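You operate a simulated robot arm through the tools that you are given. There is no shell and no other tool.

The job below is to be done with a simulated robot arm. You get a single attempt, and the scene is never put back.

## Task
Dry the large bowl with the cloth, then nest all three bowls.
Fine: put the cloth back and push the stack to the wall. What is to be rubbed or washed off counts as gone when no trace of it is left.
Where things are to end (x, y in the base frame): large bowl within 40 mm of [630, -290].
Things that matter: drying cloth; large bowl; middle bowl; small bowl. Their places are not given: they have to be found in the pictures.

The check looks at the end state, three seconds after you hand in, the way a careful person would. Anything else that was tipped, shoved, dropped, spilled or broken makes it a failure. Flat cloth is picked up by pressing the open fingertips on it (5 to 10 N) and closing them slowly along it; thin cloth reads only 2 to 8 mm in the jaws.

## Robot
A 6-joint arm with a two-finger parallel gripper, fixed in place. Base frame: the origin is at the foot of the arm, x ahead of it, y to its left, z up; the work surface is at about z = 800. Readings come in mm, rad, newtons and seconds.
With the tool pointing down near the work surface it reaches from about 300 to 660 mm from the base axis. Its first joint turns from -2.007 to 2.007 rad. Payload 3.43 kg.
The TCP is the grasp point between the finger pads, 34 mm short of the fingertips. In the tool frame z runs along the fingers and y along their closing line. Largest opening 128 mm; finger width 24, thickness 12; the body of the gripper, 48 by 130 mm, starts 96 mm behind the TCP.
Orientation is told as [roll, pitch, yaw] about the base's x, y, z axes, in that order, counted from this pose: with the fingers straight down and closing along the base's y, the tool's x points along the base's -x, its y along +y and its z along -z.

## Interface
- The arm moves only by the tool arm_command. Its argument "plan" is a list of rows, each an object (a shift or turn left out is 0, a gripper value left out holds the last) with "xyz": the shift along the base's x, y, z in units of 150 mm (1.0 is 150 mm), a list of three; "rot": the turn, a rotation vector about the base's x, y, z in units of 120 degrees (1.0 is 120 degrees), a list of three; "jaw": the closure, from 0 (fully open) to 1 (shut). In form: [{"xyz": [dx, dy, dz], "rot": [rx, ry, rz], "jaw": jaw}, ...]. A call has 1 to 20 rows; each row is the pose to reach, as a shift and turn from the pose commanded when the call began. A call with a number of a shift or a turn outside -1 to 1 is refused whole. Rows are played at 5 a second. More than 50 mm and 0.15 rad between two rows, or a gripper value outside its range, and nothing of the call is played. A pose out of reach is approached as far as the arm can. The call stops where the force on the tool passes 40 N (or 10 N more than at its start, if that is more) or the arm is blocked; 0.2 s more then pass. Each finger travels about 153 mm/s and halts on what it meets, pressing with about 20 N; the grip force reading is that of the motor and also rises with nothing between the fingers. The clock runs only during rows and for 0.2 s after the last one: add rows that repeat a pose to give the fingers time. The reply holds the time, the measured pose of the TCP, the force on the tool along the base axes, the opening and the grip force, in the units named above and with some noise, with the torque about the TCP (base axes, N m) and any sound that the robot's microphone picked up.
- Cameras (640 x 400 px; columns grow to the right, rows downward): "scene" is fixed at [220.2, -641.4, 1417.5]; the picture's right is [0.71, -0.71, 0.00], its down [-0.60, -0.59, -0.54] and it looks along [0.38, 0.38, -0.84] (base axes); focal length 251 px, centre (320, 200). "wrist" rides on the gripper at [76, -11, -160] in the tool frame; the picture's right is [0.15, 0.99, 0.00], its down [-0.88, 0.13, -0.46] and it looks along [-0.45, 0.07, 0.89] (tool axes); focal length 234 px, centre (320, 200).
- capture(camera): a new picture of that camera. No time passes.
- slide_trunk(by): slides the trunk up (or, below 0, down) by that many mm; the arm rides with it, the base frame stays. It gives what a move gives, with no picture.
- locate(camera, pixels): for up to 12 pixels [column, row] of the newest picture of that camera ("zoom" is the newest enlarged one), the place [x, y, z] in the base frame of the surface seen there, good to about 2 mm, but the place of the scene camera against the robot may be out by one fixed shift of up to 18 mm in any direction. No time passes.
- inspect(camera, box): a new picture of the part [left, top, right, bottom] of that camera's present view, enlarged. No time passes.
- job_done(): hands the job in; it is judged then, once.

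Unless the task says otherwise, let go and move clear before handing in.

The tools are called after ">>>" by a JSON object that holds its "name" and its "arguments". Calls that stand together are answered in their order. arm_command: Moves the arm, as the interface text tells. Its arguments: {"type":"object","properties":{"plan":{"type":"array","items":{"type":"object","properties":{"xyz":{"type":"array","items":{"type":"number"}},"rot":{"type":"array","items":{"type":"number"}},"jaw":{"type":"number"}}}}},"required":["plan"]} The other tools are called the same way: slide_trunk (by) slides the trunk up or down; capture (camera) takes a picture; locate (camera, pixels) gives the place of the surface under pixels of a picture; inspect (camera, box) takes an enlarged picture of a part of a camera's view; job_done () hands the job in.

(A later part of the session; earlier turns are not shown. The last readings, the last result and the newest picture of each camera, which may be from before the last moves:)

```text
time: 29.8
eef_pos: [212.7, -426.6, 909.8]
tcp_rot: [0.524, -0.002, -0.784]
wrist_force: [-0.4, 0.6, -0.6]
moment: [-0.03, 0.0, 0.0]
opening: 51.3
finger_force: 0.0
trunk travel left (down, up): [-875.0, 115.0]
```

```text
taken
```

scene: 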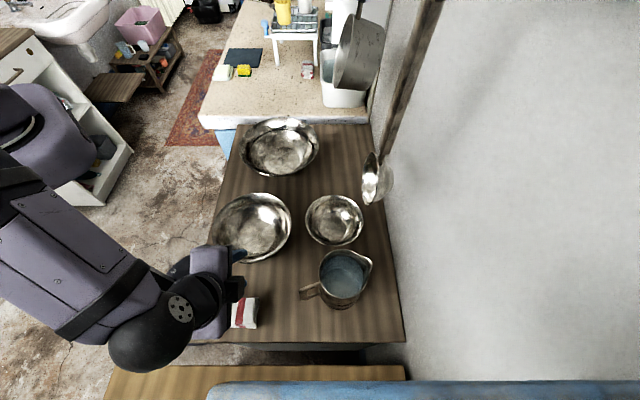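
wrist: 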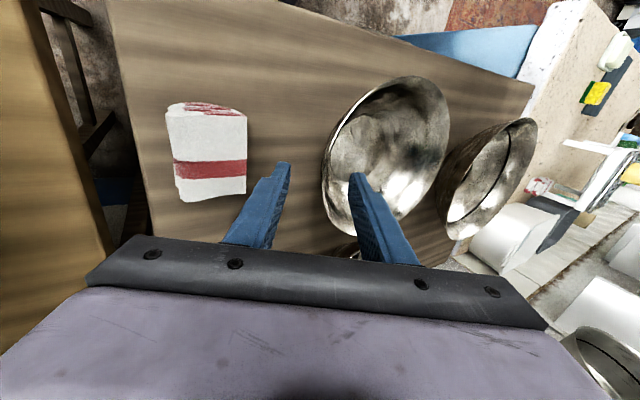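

The bowl's near rim (323,180) falls midway between the fingertips (283,165 and 357,175). I go in the remaining 34 mm, then close slowly.

>>> {"name": "arm_command", "arguments": {"plan": [{"xyz": [0.05, 0.05, -0.1], "jaw": 0.6}, {"xyz": [0.09, 0.087, -0.17], "jaw": 0.6}, {"xyz": [0.104, 0.099, -0.199], "jaw": 0.6}, {"xyz": [0.104, 0.099, -0.199], "jaw": 0.6}]}}

>>> {"name": "capture", "arguments": {"camera": "wrist"}}

>>> {"name": "inspect", "arguments": {"camera": "scene", "box": [180, 190, 310, 280]}}

```text
time: 30.8
eef_pos: [228.0, -411.3, 879.7]
tcp_rot: [0.524, 0.0, -0.786]
wrist_force: [1.1, 0.0, 0.4]
moment: [0.03, -0.02, 0.0]
opening: 51.1
finger_force: 0.1
trunk travel left (down, up): [-875.0, 115.0]
```

```text
taken
```

wrist: 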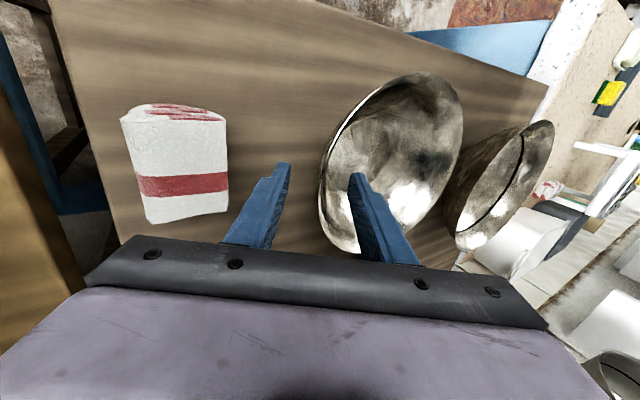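

```text
4.44 times, centred on (245, 235) of scene
```

zoom: 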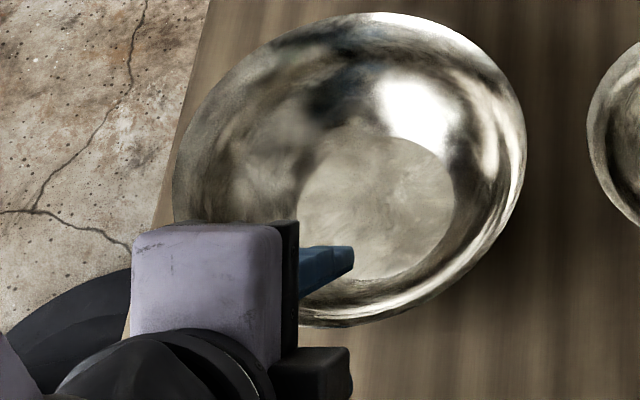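

The fingers straddle the wall with no contact. I close in small steps.

>>> {"name": "arm_command", "arguments": {"plan": [{"jaw": 0.7}, {"jaw": 0.78}, {"jaw": 0.84}, {"jaw": 0.88}, {"jaw": 0.92}, {"jaw": 0.95}, {"jaw": 0.98}, {"jaw": 1.0}, {"jaw": 1.0}, {"jaw": 1.0}]}}

>>> {"name": "capture", "arguments": {"camera": "wrist"}}

>>> {"name": "inspect", "arguments": {"camera": "scene", "box": [180, 190, 310, 280]}}

```text
time: 33.0
eef_pos: [227.6, -412.2, 882.1]
tcp_rot: [0.523, 0.0, -0.785]
wrist_force: [1.5, 0.8, 6.5]
moment: [0.38, -0.13, -0.09]
opening: 3.1
finger_force: 20.0
trunk travel left (down, up): [-875.0, 115.0]
```

```text
taken
```

wrist: 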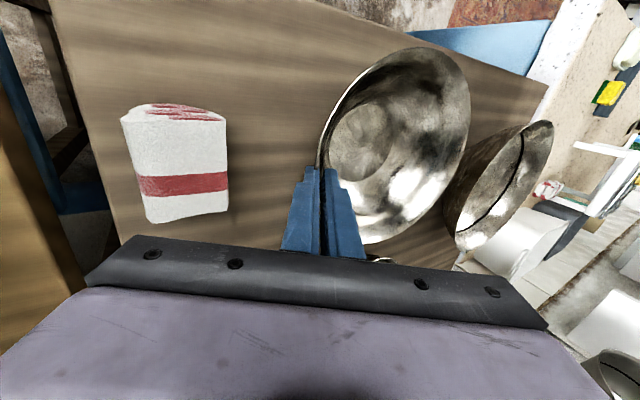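

```text
4.44 times, centred on (245, 235) of scene
```

zoom: 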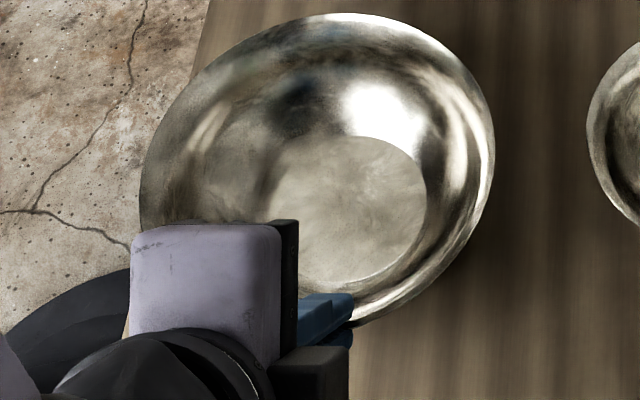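

The rim is pinched (3.1 mm, 20 N), but the bowl slid some millimetres toward the upper left while closing. I measure where its rim is now.

>>> {"name": "locate", "arguments": {"camera": "wrist", "pixels": [[335, 105], [370, 65], [420, 48], [455, 60], [469, 100], [462, 140], [440, 185], [410, 220], [380, 240], [355, 150], [360, 115], [322, 140]]}}

>>> {"name": "locate", "arguments": {"camera": "zoom", "pixels": [[142, 190], [170, 110], [250, 40], [340, 15], [430, 40], [490, 130], [480, 200], [430, 270], [350, 200], [270, 200], [345, 138], [425, 205]]}}

```text
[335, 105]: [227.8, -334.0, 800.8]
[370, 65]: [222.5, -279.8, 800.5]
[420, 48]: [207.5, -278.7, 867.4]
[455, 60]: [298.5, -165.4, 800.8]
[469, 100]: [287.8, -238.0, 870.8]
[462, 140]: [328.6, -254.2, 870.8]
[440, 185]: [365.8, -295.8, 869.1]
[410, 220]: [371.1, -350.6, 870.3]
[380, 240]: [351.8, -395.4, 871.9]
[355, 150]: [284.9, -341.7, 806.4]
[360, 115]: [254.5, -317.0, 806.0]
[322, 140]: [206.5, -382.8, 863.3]
```

```text
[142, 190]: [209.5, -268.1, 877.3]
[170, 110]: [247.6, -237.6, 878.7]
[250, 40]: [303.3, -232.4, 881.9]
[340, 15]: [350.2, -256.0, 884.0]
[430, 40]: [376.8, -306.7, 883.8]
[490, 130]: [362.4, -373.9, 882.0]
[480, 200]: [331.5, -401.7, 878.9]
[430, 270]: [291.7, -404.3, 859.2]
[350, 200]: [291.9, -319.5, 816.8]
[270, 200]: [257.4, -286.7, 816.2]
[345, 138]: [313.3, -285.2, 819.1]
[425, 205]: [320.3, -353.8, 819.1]
```

The bowl's centre is now about (281,-332), so it turned about 11° to lie flush with the pads, and the rim is level at about 870. I lift slowly and see how it hangs.

>>> {"name": "arm_command", "arguments": {"plan": [{"xyz": [0, 0, 0.03], "jaw": 1.0}, {"xyz": [0, 0, 0.08], "jaw": 1.0}, {"xyz": [0, 0, 0.16], "jaw": 1.0}, {"xyz": [0, 0, 0.28], "jaw": 1.0}, {"xyz": [0, 0, 0.4], "jaw": 1.0}, {"xyz": [0, 0, 0.4], "jaw": 1.0}]}}

>>> {"name": "capture", "arguments": {"camera": "wrist"}}

>>> {"name": "capture", "arguments": {"camera": "scene"}}

```text
time: 34.4
eef_pos: [227.8, -411.5, 941.5]
tcp_rot: [0.525, 0.0, -0.785]
wrist_force: [-0.7, 0.1, -2.8]
moment: [-0.17, 0.11, -0.03]
opening: 3.0
finger_force: 20.2
trunk travel left (down, up): [-875.0, 115.0]
```

```text
taken
```

wrist: 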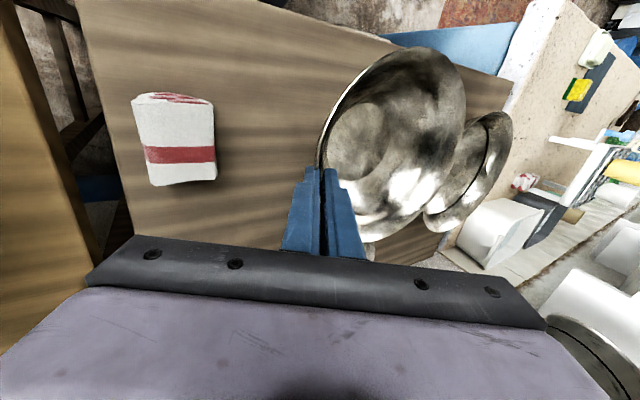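

```text
taken
```

scene: 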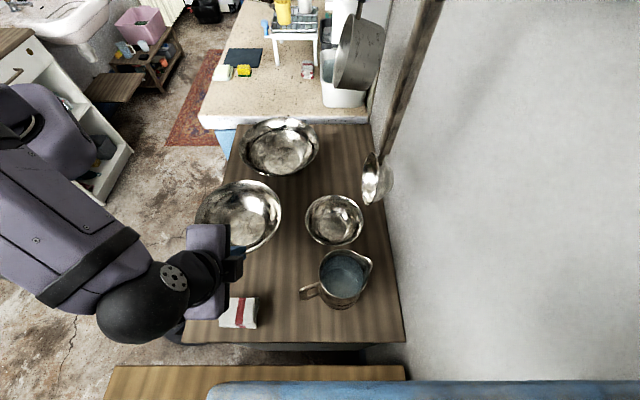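

The bowl hangs from the pinch, with only about 2.8 N of load. I measure its rim for tilt and centre relative to the TCP.

>>> {"name": "locate", "arguments": {"camera": "wrist", "pixels": [[325, 125], [340, 100], [370, 65], [400, 52], [430, 50], [464, 95], [457, 140], [435, 185], [410, 215], [385, 235], [352, 150], [380, 120]]}}

>>> {"name": "locate", "arguments": {"camera": "scene", "pixels": [[199, 215], [220, 186], [250, 181], [275, 195], [281, 218], [265, 243], [250, 250]]}}

```text
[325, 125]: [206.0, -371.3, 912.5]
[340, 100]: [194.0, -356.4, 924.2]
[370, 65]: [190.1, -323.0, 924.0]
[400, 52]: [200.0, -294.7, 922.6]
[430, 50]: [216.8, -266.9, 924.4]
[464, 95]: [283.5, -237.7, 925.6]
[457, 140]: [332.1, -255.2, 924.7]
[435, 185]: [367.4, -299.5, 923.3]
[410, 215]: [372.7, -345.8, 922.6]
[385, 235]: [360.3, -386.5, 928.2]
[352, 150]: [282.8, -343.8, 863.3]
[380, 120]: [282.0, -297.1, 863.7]
```

```text
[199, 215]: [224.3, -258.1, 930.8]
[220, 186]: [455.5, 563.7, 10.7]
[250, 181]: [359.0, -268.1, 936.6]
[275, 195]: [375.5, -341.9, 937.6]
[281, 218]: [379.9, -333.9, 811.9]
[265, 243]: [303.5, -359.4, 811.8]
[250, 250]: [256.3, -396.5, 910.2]
```

The rim reads level (about 924 all round), with the centre at TCP + (53.7, 80.5) and the bottom about 83 mm below the TCP. I raise it and carry it gently toward the large bowl.

>>> {"name": "arm_command", "arguments": {"plan": [{"xyz": [0, 0, 0.13], "jaw": 1.0}, {"xyz": [0, 0, 0.26], "jaw": 1.0}, {"xyz": [0, 0, 0.4], "jaw": 1.0}, {"xyz": [0.12, 0.075, 0.4], "jaw": 1.0}, {"xyz": [0.26, 0.163, 0.4], "jaw": 1.0}, {"xyz": [0.4, 0.25, 0.4], "jaw": 1.0}, {"xyz": [0.54, 0.338, 0.4], "jaw": 1.0}, {"xyz": [0.68, 0.425, 0.4], "jaw": 1.0}, {"xyz": [0.82, 0.513, 0.4], "jaw": 1.0}, {"xyz": [0.9, 0.563, 0.4], "jaw": 1.0}]}}

>>> {"name": "capture", "arguments": {"camera": "wrist"}}

>>> {"name": "capture", "arguments": {"camera": "scene"}}

```text
time: 36.6
eef_pos: [363.8, -327.1, 999.6]
tcp_rot: [0.523, 0.001, -0.785]
wrist_force: [-0.4, -0.6, -1.5]
moment: [-0.15, 0.15, 0.03]
opening: 2.9
finger_force: 20.6
trunk travel left (down, up): [-875.0, 115.0]
```

```text
taken
```

wrist: 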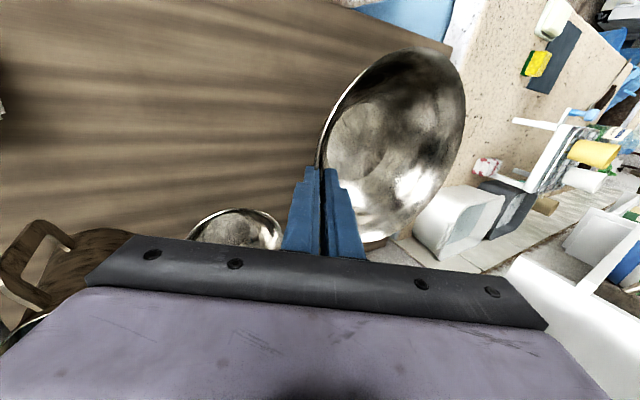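

```text
taken
```

scene: 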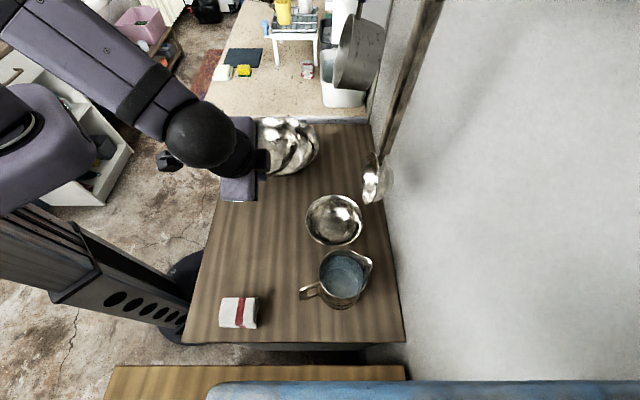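

Still stable in the same pixels of the wrist view. I move on over the large bowl's centre at the same height.

>>> {"name": "arm_command", "arguments": {"plan": [{"xyz": [0.12, 0.076, 0], "jaw": 1.0}, {"xyz": [0.26, 0.165, 0], "jaw": 1.0}, {"xyz": [0.4, 0.255, 0], "jaw": 1.0}, {"xyz": [0.54, 0.344, 0], "jaw": 1.0}, {"xyz": [0.64, 0.407, 0], "jaw": 1.0}, {"xyz": [0.682, 0.434, 0], "jaw": 1.0}, {"xyz": [0.682, 0.434, 0], "jaw": 1.0}]}}

>>> {"name": "capture", "arguments": {"camera": "wrist"}}

>>> {"name": "inspect", "arguments": {"camera": "scene", "box": [220, 80, 340, 190]}}

```text
time: 38.2
eef_pos: [466.5, -263.3, 1001.2]
tcp_rot: [0.524, 0.0, -0.785]
wrist_force: [-0.7, 0.7, -3.0]
moment: [-0.15, 0.14, 0.03]
opening: 3.1
finger_force: 19.9
trunk travel left (down, up): [-875.0, 115.0]
```

```text
taken
```

wrist: 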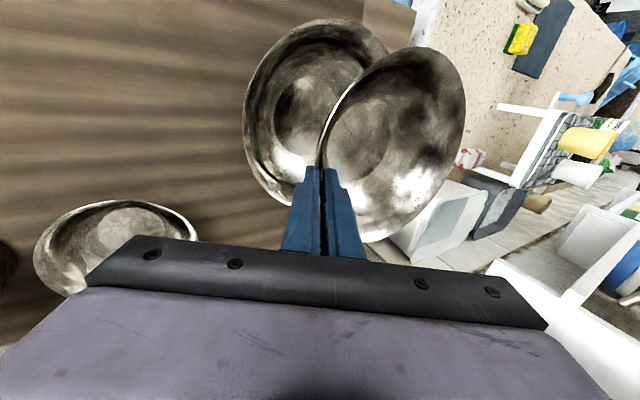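

```text
3.64 times, centred on (280, 135) of scene
```

zoom: 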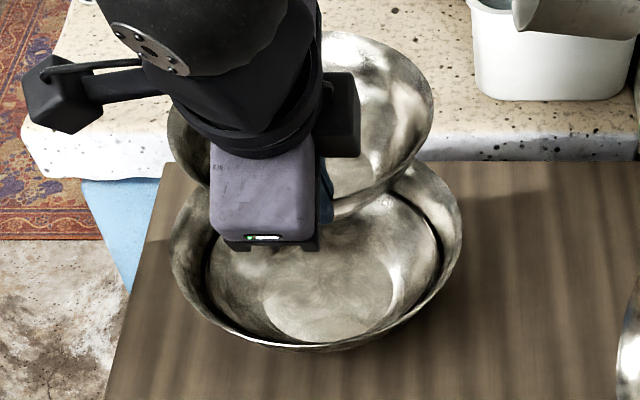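

The middle bowl hangs over the large one. I measure both rims with the wrist camera to check alignment before lowering.

>>> {"name": "locate", "arguments": {"camera": "wrist", "pixels": [[246, 130], [243, 100], [258, 60], [290, 32], [330, 20], [365, 28], [265, 185], [285, 205], [300, 100], [340, 100], [370, 66], [430, 50]]}}

>>> {"name": "locate", "arguments": {"camera": "wrist", "pixels": [[464, 95], [457, 140], [435, 185], [410, 215], [390, 232], [400, 52], [355, 80], [380, 120], [350, 150], [384, 45], [247, 150], [275, 42]]}}

```text
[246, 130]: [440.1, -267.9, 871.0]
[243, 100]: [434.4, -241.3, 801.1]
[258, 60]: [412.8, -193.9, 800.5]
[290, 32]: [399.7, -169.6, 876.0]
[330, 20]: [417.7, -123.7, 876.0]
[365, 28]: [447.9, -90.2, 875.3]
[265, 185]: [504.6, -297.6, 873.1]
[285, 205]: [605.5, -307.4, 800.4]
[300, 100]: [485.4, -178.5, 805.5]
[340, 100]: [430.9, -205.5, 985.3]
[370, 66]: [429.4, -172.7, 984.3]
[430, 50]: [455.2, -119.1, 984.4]
```

```text
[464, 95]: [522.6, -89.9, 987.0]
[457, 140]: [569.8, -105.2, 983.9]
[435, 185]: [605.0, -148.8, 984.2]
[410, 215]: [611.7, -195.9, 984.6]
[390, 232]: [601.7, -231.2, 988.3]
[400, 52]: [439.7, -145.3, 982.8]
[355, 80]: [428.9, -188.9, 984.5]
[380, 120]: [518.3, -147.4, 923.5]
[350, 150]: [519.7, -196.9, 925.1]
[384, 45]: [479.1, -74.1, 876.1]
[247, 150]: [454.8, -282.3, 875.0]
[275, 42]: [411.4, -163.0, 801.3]
```

The large bowl's centre reads (515.5,-184) and the middle one (520.5,-182). I shift 2.5 mm in -x and lower 104 mm, to about 10 mm above seating.

>>> {"name": "arm_command", "arguments": {"plan": [{"xyz": [-0.017, 0, -0.12], "jaw": 1.0}, {"xyz": [-0.017, 0, -0.26], "jaw": 1.0}, {"xyz": [-0.017, 0, -0.4], "jaw": 1.0}, {"xyz": [-0.017, 0, -0.52], "jaw": 1.0}, {"xyz": [-0.017, 0, -0.62], "jaw": 1.0}, {"xyz": [-0.017, 0, -0.693], "jaw": 1.0}, {"xyz": [-0.017, 0, -0.693], "jaw": 1.0}]}}

>>> {"name": "capture", "arguments": {"camera": "wrist"}}

>>> {"name": "inspect", "arguments": {"camera": "scene", "box": [220, 90, 340, 190]}}

```text
time: 39.8
eef_pos: [463.7, -264.2, 896.8]
tcp_rot: [0.525, -0.001, -0.785]
wrist_force: [0.2, 0.0, -1.5]
moment: [-0.13, 0.1, 0.0]
opening: 2.9
finger_force: 20.6
trunk travel left (down, up): [-875.0, 115.0]
```

```text
taken
```

wrist: 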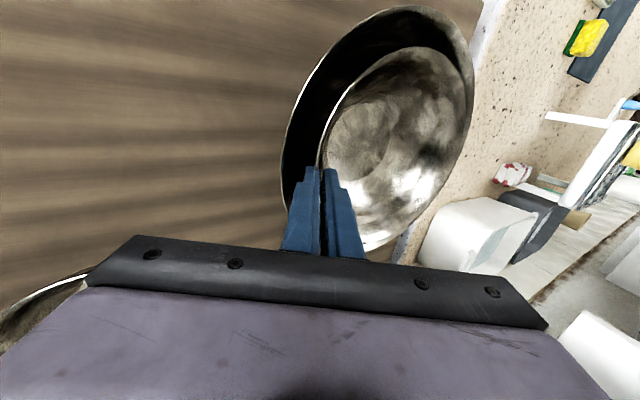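

```text
4.00 times, centred on (280, 140) of scene
```

zoom: 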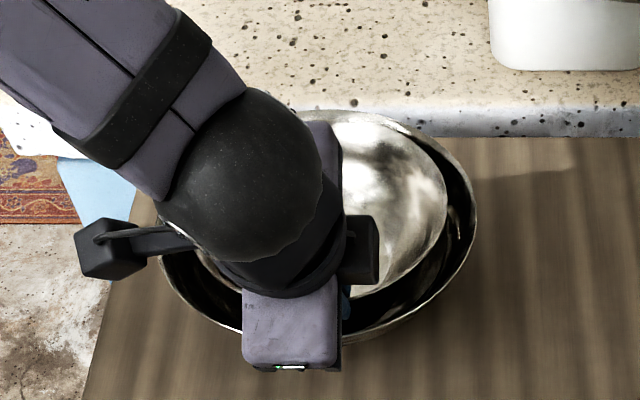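

The middle bowl is inside the large one with no contact yet. I lower the last few millimetres in small steps until it touches.

>>> {"name": "arm_command", "arguments": {"plan": [{"xyz": [0, 0, -0.02], "jaw": 1.0}, {"xyz": [0, 0, -0.035], "jaw": 1.0}, {"xyz": [0, 0, -0.045], "jaw": 1.0}, {"xyz": [0, 0, -0.053], "jaw": 1.0}, {"xyz": [0, 0, -0.053], "jaw": 1.0}]}}

```text
time: 41.0
eef_pos: [463.6, -262.3, 888.0]
tcp_rot: [0.524, 0.001, -0.785]
wrist_force: [-0.3, 0.3, -2.3]
moment: [-0.18, 0.11, 0.03]
opening: 2.9
finger_force: 19.8
trunk travel left (down, up): [-875.0, 115.0]
```

>>> {"name": "arm_command", "arguments": {"plan": [{"xyz": [0, 0, -0.007], "jaw": 1.0}, {"xyz": [0, 0, -0.013], "jaw": 1.0}, {"xyz": [0, 0, -0.013], "jaw": 1.0}]}}

>>> {"name": "capture", "arguments": {"camera": "wrist"}}

```text
time: 41.8
eef_pos: [461.2, -263.1, 886.5]
tcp_rot: [0.524, -0.001, -0.786]
wrist_force: [-1.3, -2.2, 5.6]
moment: [0.23, 0.1, 0.12]
opening: 3.1
finger_force: 20.0
trunk travel left (down, up): [-875.0, 115.0]
```

```text
taken
```

wrist: 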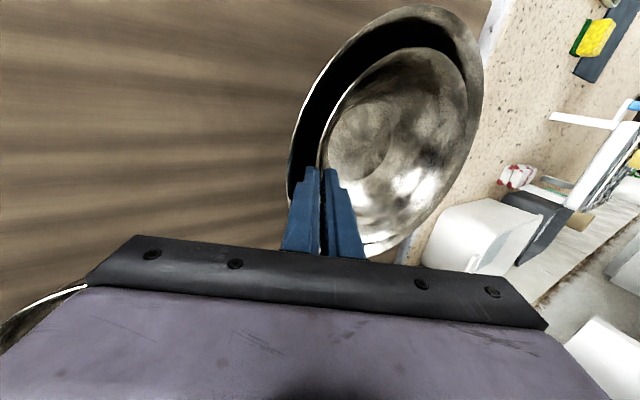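

The bowl is seated (the force turned to +5.6 N). I open only a few millimetres, since the outer finger has little room, then back out along the finger axis.

>>> {"name": "arm_command", "arguments": {"plan": [{"xyz": [0, 0, 0.004], "jaw": 0.97}, {"xyz": [0, 0, 0.004], "jaw": 0.95}, {"xyz": [0, 0, 0.004], "jaw": 0.94}, {"xyz": [0, 0, 0.004], "jaw": 0.94}]}}

>>> {"name": "capture", "arguments": {"camera": "wrist"}}

```text
time: 42.8
eef_pos: [462.7, -262.5, 886.0]
tcp_rot: [0.523, 0.0, -0.785]
wrist_force: [-0.4, 0.7, 0.1]
moment: [0.06, 0.0, 0.01]
opening: 7.4
finger_force: 0.0
trunk travel left (down, up): [-875.0, 115.0]
```

```text
taken
```

wrist: 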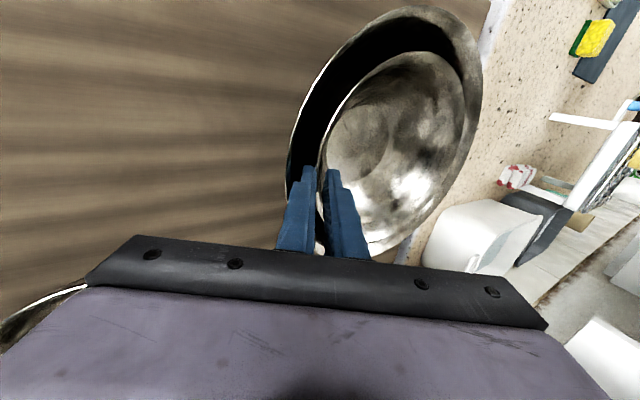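

The grip is free and the forces are near zero. I withdraw along the finger axis.

>>> {"name": "arm_command", "arguments": {"plan": [{"xyz": [-0.024, -0.024, 0.058], "jaw": 0.94}, {"xyz": [-0.06, -0.06, 0.147], "jaw": 0.94}, {"xyz": [-0.12, -0.12, 0.294], "jaw": 0.94}, {"xyz": [-0.2, -0.2, 0.5], "jaw": 0.9}, {"xyz": [-0.28, -0.28, 0.7], "jaw": 0.8}]}}

>>> {"name": "capture", "arguments": {"camera": "wrist"}}

>>> {"name": "inspect", "arguments": {"camera": "scene", "box": [220, 90, 420, 260]}}

```text
time: 44.0
eef_pos: [419.8, -307.4, 993.8]
tcp_rot: [0.525, 0.0, -0.785]
wrist_force: [0.2, 0.0, -0.5]
moment: [-0.03, -0.01, -0.02]
opening: 25.8
finger_force: 0.0
trunk travel left (down, up): [-875.0, 115.0]
```

```text
taken
```

wrist: 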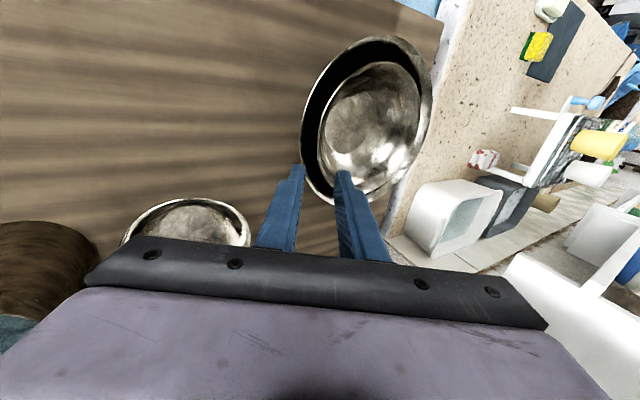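

```text
2.35 times, centred on (320, 175) of scene
```

zoom: 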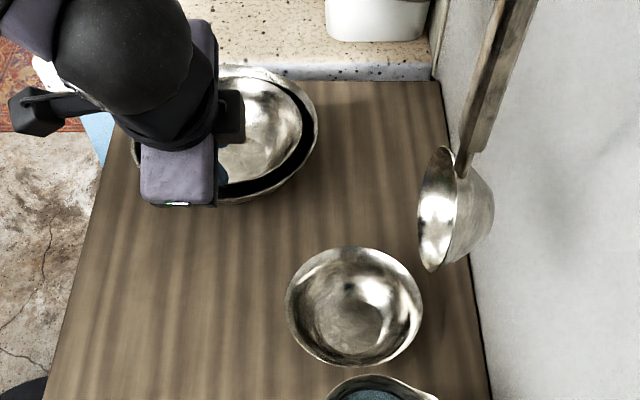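

The middle bowl sits inside the large one (scene zoom 255,130). Next is the small bowl: I bring the tool upright and turn it to yaw +45° to pinch its base-side rim.

>>> {"name": "arm_command", "arguments": {"plan": [{"xyz": [-0.07, -0.08, 0.03], "rot": [-0.0442, 0.0442, 0], "jaw": 0.7}, {"xyz": [-0.15, -0.18, 0.06], "rot": [-0.0884, 0.0884, 0], "jaw": 0.6}, {"xyz": [-0.25, -0.3, 0.1], "rot": [-0.1326, 0.1326, 0], "jaw": 0.6}, {"xyz": [-0.36, -0.43, 0.1], "rot": [-0.1768, 0.1768, 0], "jaw": 0.6}, {"xyz": [-0.36, -0.43, 0.1], "rot": [-0.1768, 0.1768, 0], "jaw": 0.6}]}}

>>> {"name": "arm_command", "arguments": {"plan": [{"rot": [0, 0, 0.0625], "jaw": 0.6}, {"rot": [0, 0, 0.125], "jaw": 0.6}, {"rot": [0, 0, 0.1875], "jaw": 0.6}, {"rot": [0, 0, 0.25], "jaw": 0.6}, {"rot": [0, 0, 0.3125], "jaw": 0.6}, {"rot": [0, 0, 0.375], "jaw": 0.6}, {"rot": [0, 0, 0.4375], "jaw": 0.6}, {"rot": [0, 0, 0.5], "jaw": 0.6}, {"rot": [0, 0, 0.5625], "jaw": 0.6}, {"rot": [0, 0, 0.625], "jaw": 0.6}, {"rot": [0, 0, 0.6875], "jaw": 0.6}, {"rot": [0, 0, 0.75], "jaw": 0.6}, {"rot": [0, 0, 0.75], "jaw": 0.6}]}}

>>> {"name": "capture", "arguments": {"camera": "wrist"}}

>>> {"name": "capture", "arguments": {"camera": "scene"}}

```text
time: 45.2
eef_pos: [367.2, -369.0, 1007.5]
tcp_rot: [-0.001, -0.001, -0.785]
wrist_force: [0.0, -0.3, -0.2]
moment: [0.02, -0.03, 0.05]
opening: 51.3
finger_force: 0.1
trunk travel left (down, up): [-875.0, 115.0]
```

```text
time: 48.0
eef_pos: [368.0, -368.6, 1006.4]
tcp_rot: [0.001, 0.0, 0.788]
wrist_force: [0.9, 0.3, 0.0]
moment: [0.01, 0.01, 0.0]
opening: 51.4
finger_force: 0.0
trunk travel left (down, up): [-875.0, 115.0]
```

```text
taken
```

wrist: 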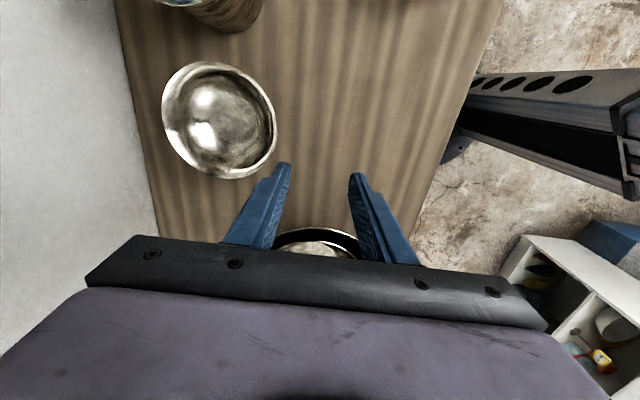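

```text
taken
```

scene: 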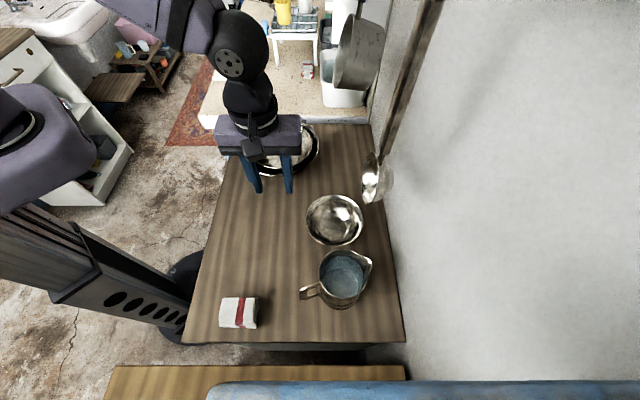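

Now the wrist camera sees the small bowl at (220,120), clear of the fingers. I measure its rim and wall profile, and also the ladle and pan on the wall.

>>> {"name": "inspect", "arguments": {"camera": "wrist", "box": [140, 40, 300, 200]}}

>>> {"name": "locate", "arguments": {"camera": "scene", "pixels": [[364, 180], [372, 158], [376, 202], [385, 180], [388, 155], [372, 178], [360, 60], [338, 70], [350, 88], [340, 100], [345, 85], [405, 80]]}}

>>> {"name": "locate", "arguments": {"camera": "wrist", "pixels": [[163, 110], [185, 70], [220, 62], [255, 80], [276, 120], [268, 155], [235, 178], [195, 168], [170, 135], [225, 115]]}}

```text
2.50 times, centred on (220, 120) of wrist
```

zoom: 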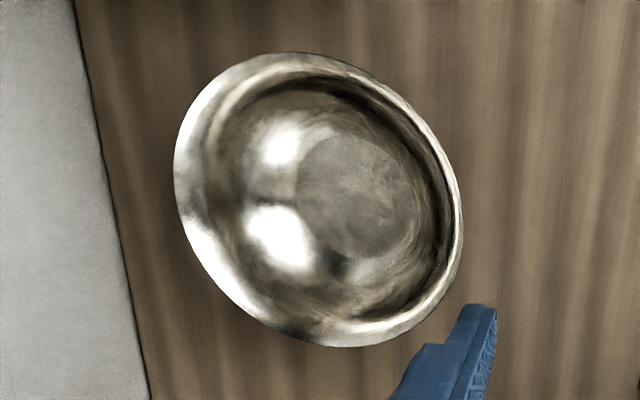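

```text
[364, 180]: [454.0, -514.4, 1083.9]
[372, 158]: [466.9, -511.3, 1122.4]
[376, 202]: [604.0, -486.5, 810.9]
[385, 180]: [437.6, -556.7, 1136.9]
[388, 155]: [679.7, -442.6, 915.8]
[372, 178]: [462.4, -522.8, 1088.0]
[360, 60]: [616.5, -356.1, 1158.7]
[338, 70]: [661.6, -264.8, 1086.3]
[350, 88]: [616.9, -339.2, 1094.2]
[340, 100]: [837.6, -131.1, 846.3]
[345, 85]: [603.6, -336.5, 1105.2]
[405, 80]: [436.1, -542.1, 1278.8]
```

```text
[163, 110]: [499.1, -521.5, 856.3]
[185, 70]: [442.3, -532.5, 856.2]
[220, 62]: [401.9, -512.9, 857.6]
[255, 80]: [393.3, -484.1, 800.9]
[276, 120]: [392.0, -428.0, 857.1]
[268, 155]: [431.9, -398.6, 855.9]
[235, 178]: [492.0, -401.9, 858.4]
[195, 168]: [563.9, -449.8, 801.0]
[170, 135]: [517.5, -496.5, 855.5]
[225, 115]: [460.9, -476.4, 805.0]
```

The small bowl's rim fits a centre of (454.5,-465), radius 71, z 856.5. The pan hangs near (615,-350) above z 1080 and the ladle near (455,-525) above z 1070, so I'll stay low there. I read the wall profile next.

>>> {"name": "locate", "arguments": {"camera": "zoom", "pixels": [[350, 190], [300, 185], [285, 182], [270, 180], [255, 178], [240, 176], [225, 174], [210, 172], [200, 170], [190, 168], [180, 166], [412, 200]]}}

>>> {"name": "locate", "arguments": {"camera": "zoom", "pixels": [[176, 165], [200, 95], [280, 55], [350, 66], [420, 118], [460, 200], [455, 250], [420, 310], [350, 345], [270, 322], [205, 260], [180, 200]]}}

```text
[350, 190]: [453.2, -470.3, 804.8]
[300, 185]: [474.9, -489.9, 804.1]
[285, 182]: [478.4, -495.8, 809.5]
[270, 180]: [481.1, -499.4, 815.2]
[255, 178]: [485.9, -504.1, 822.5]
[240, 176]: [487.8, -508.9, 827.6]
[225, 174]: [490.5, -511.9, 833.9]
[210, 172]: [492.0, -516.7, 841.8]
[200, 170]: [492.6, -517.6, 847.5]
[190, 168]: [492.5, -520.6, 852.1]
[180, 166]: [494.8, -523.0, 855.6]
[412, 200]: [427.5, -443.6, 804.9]
```

```text
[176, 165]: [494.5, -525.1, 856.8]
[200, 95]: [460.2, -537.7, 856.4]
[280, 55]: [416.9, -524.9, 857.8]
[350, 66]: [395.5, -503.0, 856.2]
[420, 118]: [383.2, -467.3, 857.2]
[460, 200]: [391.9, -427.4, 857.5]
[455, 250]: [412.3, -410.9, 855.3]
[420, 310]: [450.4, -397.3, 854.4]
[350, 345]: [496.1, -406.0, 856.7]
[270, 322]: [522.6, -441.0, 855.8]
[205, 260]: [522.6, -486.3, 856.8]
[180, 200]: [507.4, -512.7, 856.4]
```

Its upper wall leans about 28° and the refined centre is (455.5,-466.5). I tilt 28° toward the base at height, lined up with the planned pinch at TCP (400,-411,872).

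>>> {"name": "arm_command", "arguments": {"plan": [{"xyz": [-0.03, 0.013, 0], "rot": [-0.0412, -0.0412, 0], "jaw": 0.6}, {"xyz": [-0.06, 0.026, 0], "rot": [-0.0825, -0.0825, 0], "jaw": 0.6}, {"xyz": [-0.09, 0.04, 0], "rot": [-0.1237, -0.1237, 0], "jaw": 0.6}, {"xyz": [-0.122, 0.053, 0], "rot": [-0.165, -0.165, 0], "jaw": 0.6}, {"xyz": [-0.122, 0.053, 0], "rot": [-0.165, -0.165, 0], "jaw": 0.6}]}}

>>> {"name": "capture", "arguments": {"camera": "wrist"}}

>>> {"name": "capture", "arguments": {"camera": "scene"}}

```text
time: 49.2
eef_pos: [348.0, -362.1, 1007.6]
tcp_rot: [-0.491, 0.003, 0.786]
wrist_force: [0.6, 0.5, 0.0]
moment: [-0.01, -0.02, -0.01]
opening: 51.1
finger_force: 0.0
trunk travel left (down, up): [-875.0, 115.0]
```

```text
taken
```

wrist: 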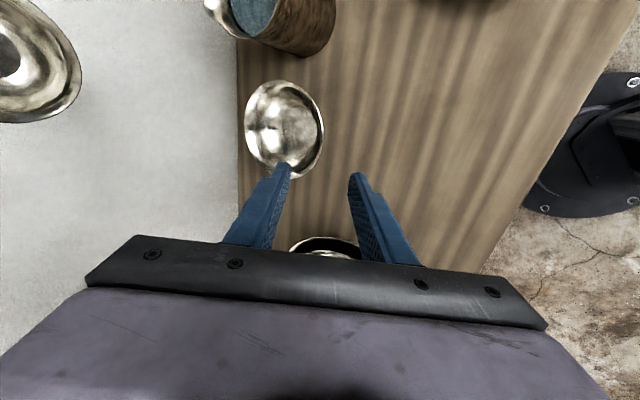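

```text
taken
```

scene: 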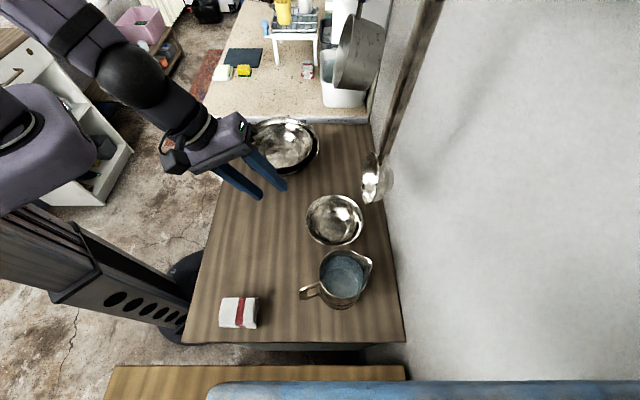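

The tilt is right and the ladle (30,60 in the wrist view) is well aside. I advance along the axis to 30 mm short of the rim.

>>> {"name": "arm_command", "arguments": {"plan": [{"xyz": [0.09, -0.083, -0.23], "jaw": 0.6}, {"xyz": [0.18, -0.166, -0.46], "jaw": 0.6}, {"xyz": [0.26, -0.24, -0.66], "jaw": 0.6}, {"xyz": [0.282, -0.261, -0.727], "jaw": 0.6}, {"xyz": [0.282, -0.261, -0.727], "jaw": 0.6}]}}

>>> {"name": "capture", "arguments": {"camera": "wrist"}}

>>> {"name": "inspect", "arguments": {"camera": "scene", "box": [250, 150, 410, 260]}}

```text
time: 50.4
eef_pos: [391.3, -404.7, 901.9]
tcp_rot: [-0.469, 0.011, 0.779]
wrist_force: [-0.1, 0.2, -0.3]
moment: [-0.02, 0.02, 0.01]
opening: 51.0
finger_force: 0.0
out of reach, approached as far as the arm can: row 3, 4, 5
trunk travel left (down, up): [-875.0, 115.0]
```

```text
taken
```

wrist: 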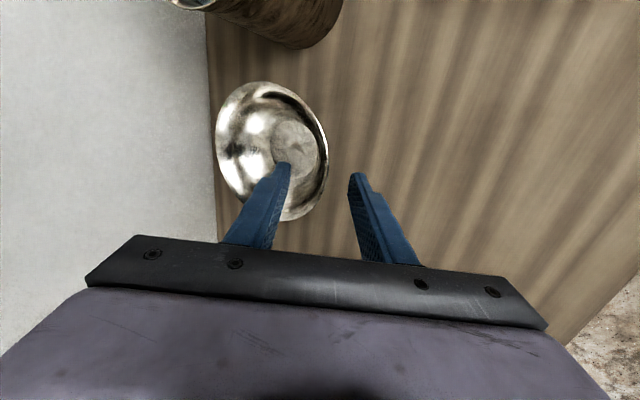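

```text
3.64 times, centred on (330, 205) of scene
```

zoom: 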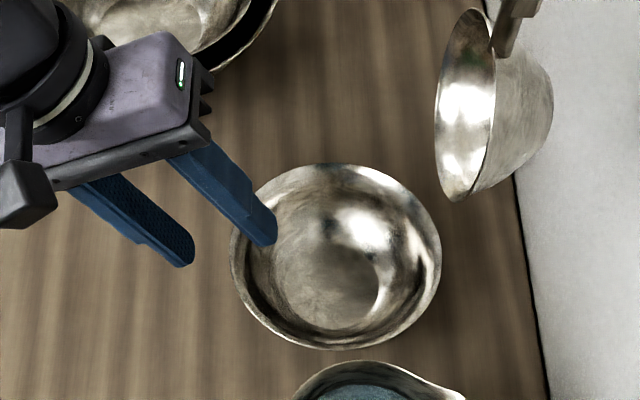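

The arm ran out of range while leaning toward the base here (rows 3-5, about 4 mm off), with nothing touched. I back off and rise, then lower the trunk so the forearm lies flatter, and try again.

>>> {"name": "arm_command", "arguments": {"plan": [{"xyz": [-0.09, 0.083, 0.23], "jaw": 0.6}, {"xyz": [-0.18, 0.166, 0.46], "jaw": 0.6}, {"xyz": [-0.28, 0.26, 0.7], "jaw": 0.6}, {"xyz": [-0.28, 0.26, 0.95], "jaw": 0.6}, {"xyz": [-0.28, 0.26, 1.0], "jaw": 0.6}]}}

>>> {"name": "slide_trunk", "arguments": {"by": -60}}

>>> {"name": "capture", "arguments": {"camera": "scene"}}

```text
time: 51.6
eef_pos: [348.6, -358.7, 1046.3]
tcp_rot: [-0.488, -0.001, 0.786]
wrist_force: [-0.1, 0.1, -0.3]
moment: [0.02, 0.02, 0.02]
opening: 51.2
finger_force: 0.0
trunk travel left (down, up): [-875.0, 115.0]
```

```text
time: 52.6
eef_pos: [349.2, -359.0, 988.0]
tcp_rot: [-0.488, 0.0, 0.786]
wrist_force: [-0.6, 0.5, -0.5]
moment: [-0.03, 0.02, -0.02]
opening: 51.2
finger_force: 0.1
trunk travel left (down, up): [-815.0, 175.0]
```

```text
taken
```

scene: 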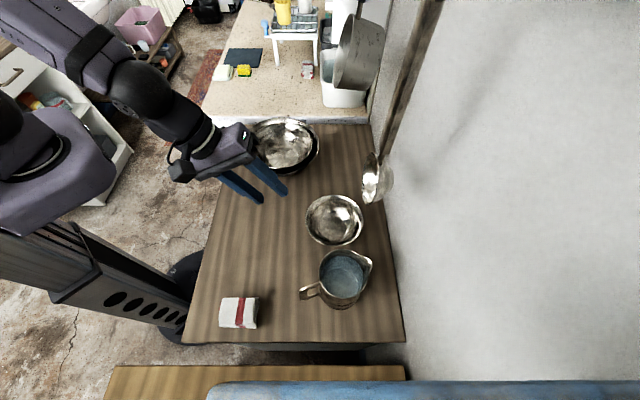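

The slide went cleanly and the hand still has clear space below, so I slide another 60 mm down and retry the approach.

>>> {"name": "slide_trunk", "arguments": {"by": -50}}

```text
time: 53.5
eef_pos: [349.3, -359.8, 937.2]
tcp_rot: [-0.487, 0.002, 0.786]
wrist_force: [0.2, 0.4, -0.1]
moment: [0.01, 0.0, 0.02]
opening: 51.2
finger_force: 0.1
trunk travel left (down, up): [-765.0, 225.0]
```

Now at z 937. I line up with the pinch axis and advance to 30 mm short of the rim.

>>> {"name": "arm_command", "arguments": {"plan": [{"xyz": [0.09, -0.09, 0], "jaw": 0.6}, {"xyz": [0.177, -0.181, 0], "jaw": 0.6}, {"xyz": [0.225, -0.23, -0.13], "jaw": 0.6}, {"xyz": [0.273, -0.277, -0.258], "jaw": 0.6}, {"xyz": [0.273, -0.277, -0.258], "jaw": 0.6}]}}

>>> {"name": "capture", "arguments": {"camera": "wrist"}}

```text
time: 54.7
eef_pos: [389.5, -401.1, 898.8]
tcp_rot: [-0.488, -0.001, 0.786]
wrist_force: [0.3, 1.5, 0.1]
moment: [0.01, 0.03, 0.01]
opening: 51.4
finger_force: 0.1
trunk travel left (down, up): [-765.0, 225.0]
```

```text
taken
```

wrist: 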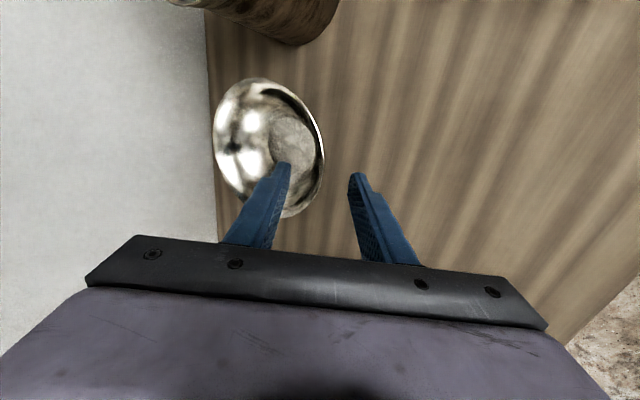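

In reach now, with the full tilt kept. I go in to the pinch pose.

>>> {"name": "arm_command", "arguments": {"plan": [{"xyz": [0.03, -0.028, -0.075], "jaw": 0.6}, {"xyz": [0.06, -0.057, -0.15], "jaw": 0.6}, {"xyz": [0.072, -0.068, -0.179], "jaw": 0.6}, {"xyz": [0.072, -0.068, -0.179], "jaw": 0.6}]}}

>>> {"name": "capture", "arguments": {"camera": "wrist"}}

>>> {"name": "inspect", "arguments": {"camera": "scene", "box": [250, 150, 410, 260]}}

```text
time: 55.7
eef_pos: [399.9, -410.7, 871.5]
tcp_rot: [-0.489, 0.002, 0.785]
wrist_force: [0.1, 0.0, 0.6]
moment: [0.0, -0.01, 0.01]
opening: 51.0
finger_force: 0.1
trunk travel left (down, up): [-765.0, 225.0]
```

```text
taken
```

wrist: 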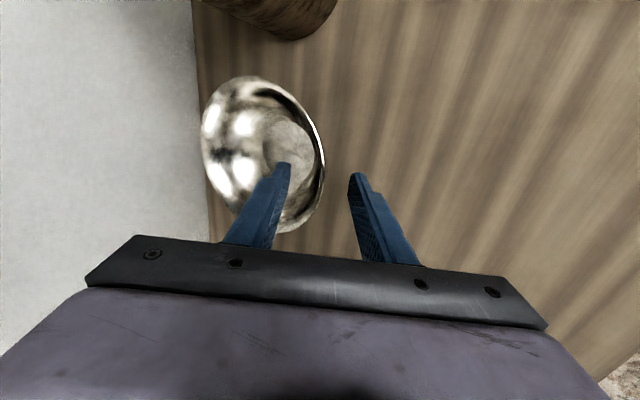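

```text
3.64 times, centred on (330, 205) of scene
```

zoom: 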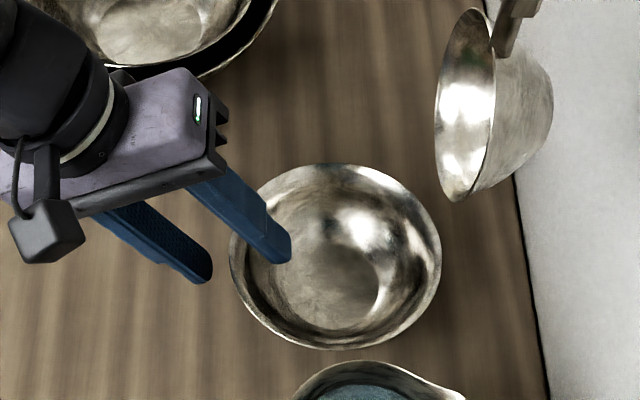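

The wall lies between the fingers. The jug is close behind the bowl, so I close in two stages and look between them.

>>> {"name": "arm_command", "arguments": {"plan": [{"jaw": 0.7}, {"jaw": 0.78}, {"jaw": 0.84}, {"jaw": 0.88}, {"jaw": 0.9}, {"jaw": 0.92}, {"jaw": 0.92}]}}

>>> {"name": "capture", "arguments": {"camera": "wrist"}}

>>> {"name": "inspect", "arguments": {"camera": "scene", "box": [250, 190, 410, 300]}}

```text
time: 57.3
eef_pos: [398.9, -410.7, 872.3]
tcp_rot: [-0.488, -0.001, 0.786]
wrist_force: [0.9, -0.6, -0.4]
moment: [-0.01, 0.0, -0.04]
opening: 10.4
finger_force: 0.3
trunk travel left (down, up): [-765.0, 225.0]
```

```text
taken
```

wrist: 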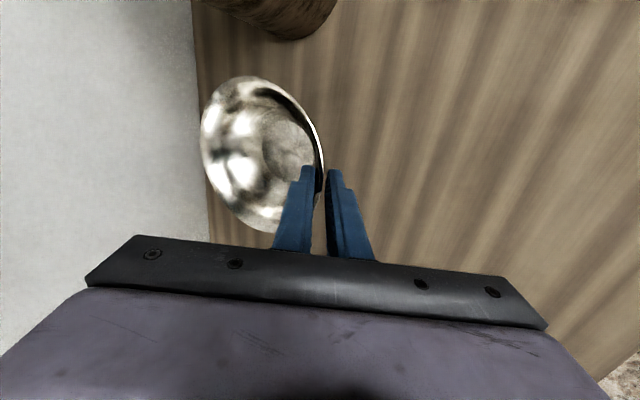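

```text
3.64 times, centred on (330, 245) of scene
```

zoom: 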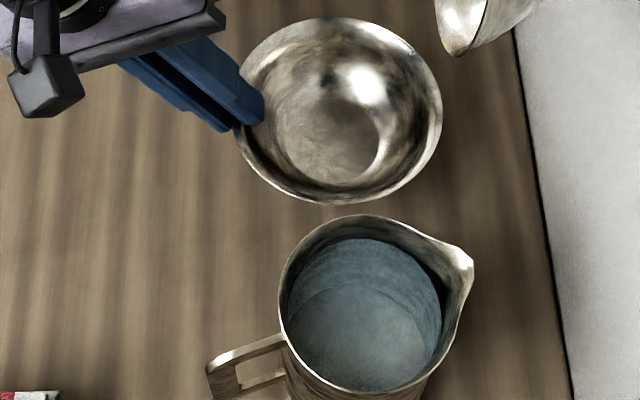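

The bowl has barely moved so far and there is a visible gap to the jug. I finish closing gently.

>>> {"name": "arm_command", "arguments": {"plan": [{"jaw": 0.935}, {"jaw": 0.945}, {"jaw": 0.955}, {"jaw": 0.965}, {"jaw": 0.975}, {"jaw": 0.985}, {"jaw": 1.0}, {"jaw": 1.0}]}}

>>> {"name": "capture", "arguments": {"camera": "wrist"}}

>>> {"name": "inspect", "arguments": {"camera": "scene", "box": [250, 190, 410, 300]}}

```text
time: 59.1
eef_pos: [399.1, -411.1, 871.8]
tcp_rot: [-0.488, 0.0, 0.785]
wrist_force: [0.6, 0.7, -0.1]
moment: [0.1, 0.06, -0.01]
opening: 7.8
finger_force: 20.3
trunk travel left (down, up): [-765.0, 225.0]
```

```text
taken
```

wrist: 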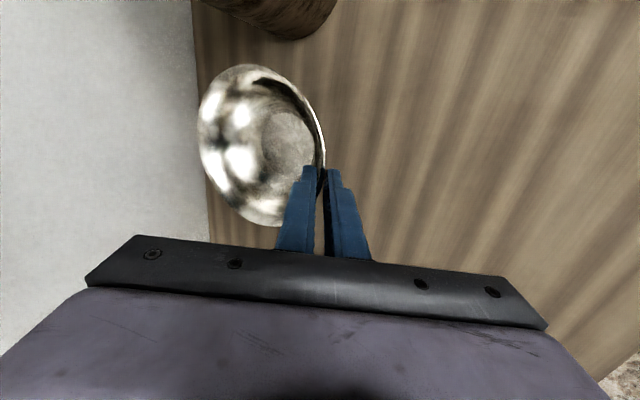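

```text
3.64 times, centred on (330, 245) of scene
```

zoom: 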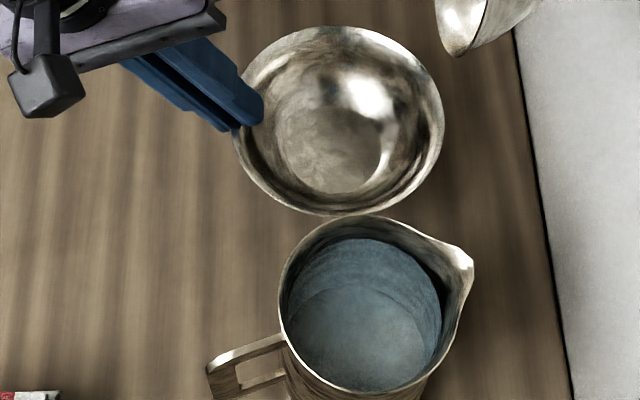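

The bowl is pinched (7.8 mm, 20 N) and slid a few millimetres toward the jug. I check the actual gap before lifting.

>>> {"name": "locate", "arguments": {"camera": "zoom", "pixels": [[365, 216], [330, 222], [400, 224], [283, 290], [470, 260], [340, 212], [380, 205], [340, 28], [440, 100], [240, 150], [290, 198], [310, 385]]}}

>>> {"name": "locate", "arguments": {"camera": "wrist", "pixels": [[245, 65], [210, 90], [198, 130], [215, 180], [250, 215], [280, 75], [310, 110], [323, 145], [290, 40], [320, 30], [240, 20], [290, 120]]}}

```text
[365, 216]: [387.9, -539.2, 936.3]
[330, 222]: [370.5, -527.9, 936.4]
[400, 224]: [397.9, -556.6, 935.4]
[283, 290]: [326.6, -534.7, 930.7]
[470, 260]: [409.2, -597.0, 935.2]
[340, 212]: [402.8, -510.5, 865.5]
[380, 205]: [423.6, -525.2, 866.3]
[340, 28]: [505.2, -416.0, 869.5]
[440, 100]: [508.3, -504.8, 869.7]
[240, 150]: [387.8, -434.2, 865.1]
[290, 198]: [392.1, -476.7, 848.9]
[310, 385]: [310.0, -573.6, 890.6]
```

```text
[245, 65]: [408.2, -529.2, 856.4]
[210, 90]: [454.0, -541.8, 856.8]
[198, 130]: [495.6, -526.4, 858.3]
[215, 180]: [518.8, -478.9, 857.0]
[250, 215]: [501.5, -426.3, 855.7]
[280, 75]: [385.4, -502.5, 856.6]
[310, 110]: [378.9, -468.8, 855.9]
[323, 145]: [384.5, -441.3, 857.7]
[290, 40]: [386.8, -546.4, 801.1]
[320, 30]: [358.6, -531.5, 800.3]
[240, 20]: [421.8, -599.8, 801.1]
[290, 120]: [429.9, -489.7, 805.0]
```

The jug's nearest side at about (387,-549) is some 28 mm from the bowl's rim, which is safe. I lift slowly while easing away from the jug.

>>> {"name": "arm_command", "arguments": {"plan": [{"xyz": [0, 0, 0.03], "jaw": 1.0}, {"xyz": [0.01, 0.01, 0.08], "jaw": 1.0}, {"xyz": [0.03, 0.03, 0.15], "jaw": 1.0}, {"xyz": [0.03, 0.03, 0.15], "jaw": 1.0}]}}

>>> {"name": "capture", "arguments": {"camera": "wrist"}}

>>> {"name": "inspect", "arguments": {"camera": "scene", "box": [250, 150, 410, 300]}}

```text
time: 60.1
eef_pos: [404.8, -405.5, 894.7]
tcp_rot: [-0.489, -0.001, 0.785]
wrist_force: [0.6, -0.2, -1.5]
moment: [0.09, 0.05, 0.0]
opening: 7.6
finger_force: 19.3
trunk travel left (down, up): [-765.0, 225.0]
```

```text
taken
```

wrist: 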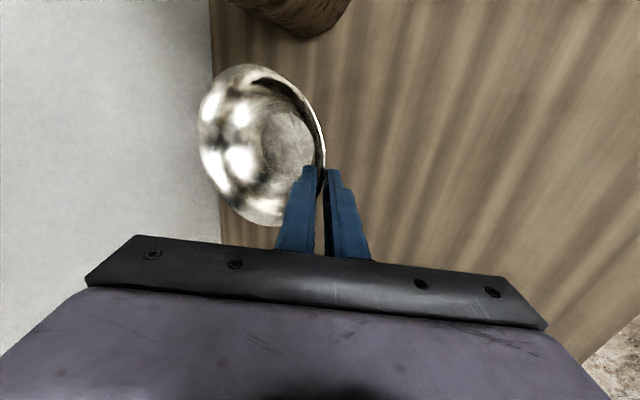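

```text
2.67 times, centred on (330, 225) of scene
```

zoom: 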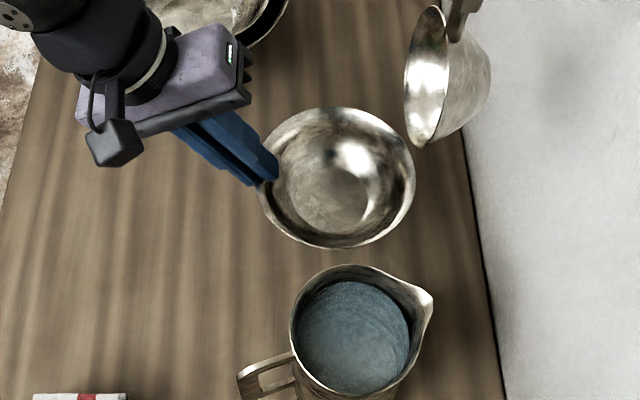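

The small bowl hangs steadily and in the same attitude. I raise it clear of the other bowls' rims and measure its position in the grip.

>>> {"name": "arm_command", "arguments": {"plan": [{"xyz": [0.01, 0.02, 0.13], "jaw": 1.0}, {"xyz": [0.02, 0.05, 0.26], "jaw": 1.0}, {"xyz": [0.03, 0.1, 0.4], "jaw": 1.0}, {"xyz": [0.04, 0.2, 0.52], "jaw": 1.0}, {"xyz": [0.06, 0.33, 0.62], "jaw": 1.0}, {"xyz": [0.09, 0.48, 0.62], "jaw": 1.0}, {"xyz": [0.12, 0.63, 0.62], "jaw": 1.0}, {"xyz": [0.14, 0.75, 0.62], "jaw": 1.0}, {"xyz": [0.14, 0.75, 0.62], "jaw": 1.0}]}}

>>> {"name": "capture", "arguments": {"camera": "wrist"}}

>>> {"name": "capture", "arguments": {"camera": "scene"}}

```text
time: 62.1
eef_pos: [425.9, -295.2, 987.3]
tcp_rot: [-0.489, 0.0, 0.785]
wrist_force: [0.9, 0.4, -2.1]
moment: [0.08, 0.1, 0.02]
opening: 7.5
finger_force: 19.8
trunk travel left (down, up): [-765.0, 225.0]
```

```text
taken
```

wrist: 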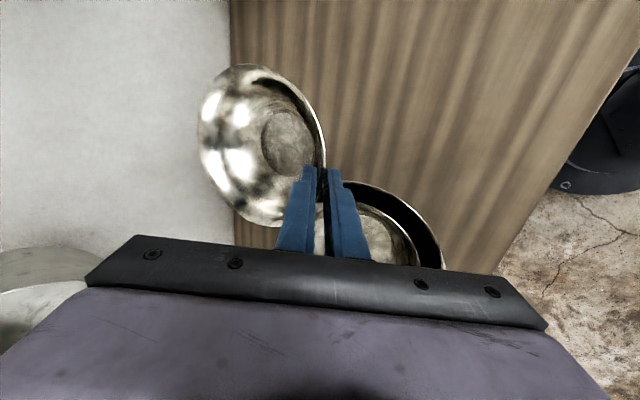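

```text
taken
```

scene: 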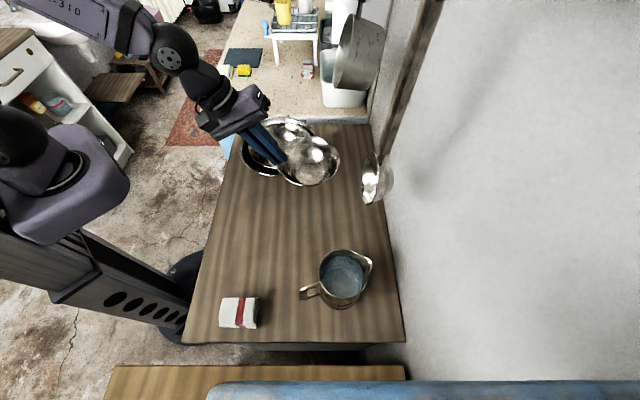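

>>> {"name": "locate", "arguments": {"camera": "wrist", "pixels": [[245, 66], [211, 90], [199, 130], [216, 180], [250, 215], [280, 76], [308, 108], [322, 145], [290, 140], [265, 110], [265, 224]]}}

>>> {"name": "locate", "arguments": {"camera": "wrist", "pixels": [[350, 183], [380, 190], [410, 208], [430, 230], [442, 258], [375, 208], [400, 225], [412, 245], [375, 235]]}}

>>> {"name": "locate", "arguments": {"camera": "scene", "pixels": [[338, 158], [340, 175], [320, 186], [300, 185], [285, 175], [330, 142], [305, 137], [262, 175], [243, 150]]}}

```text
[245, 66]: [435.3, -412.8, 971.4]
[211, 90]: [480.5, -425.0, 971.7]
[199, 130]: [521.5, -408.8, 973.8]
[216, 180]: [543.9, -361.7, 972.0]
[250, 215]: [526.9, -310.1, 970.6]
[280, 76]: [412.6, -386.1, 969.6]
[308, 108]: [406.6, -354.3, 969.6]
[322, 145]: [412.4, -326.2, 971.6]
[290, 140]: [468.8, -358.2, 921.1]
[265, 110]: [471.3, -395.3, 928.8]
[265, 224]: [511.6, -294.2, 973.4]
```

```text
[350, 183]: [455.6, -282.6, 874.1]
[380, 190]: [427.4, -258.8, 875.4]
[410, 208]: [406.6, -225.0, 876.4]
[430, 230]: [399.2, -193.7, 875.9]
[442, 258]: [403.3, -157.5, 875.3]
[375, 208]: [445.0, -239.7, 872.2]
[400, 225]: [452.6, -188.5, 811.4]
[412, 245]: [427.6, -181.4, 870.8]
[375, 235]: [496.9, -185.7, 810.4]
```

```text
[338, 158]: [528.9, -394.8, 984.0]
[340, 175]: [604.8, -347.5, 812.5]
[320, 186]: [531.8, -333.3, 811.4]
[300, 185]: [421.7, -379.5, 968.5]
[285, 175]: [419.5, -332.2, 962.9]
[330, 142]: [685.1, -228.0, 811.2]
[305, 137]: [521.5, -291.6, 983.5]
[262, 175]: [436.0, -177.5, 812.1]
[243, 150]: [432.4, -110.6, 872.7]
```

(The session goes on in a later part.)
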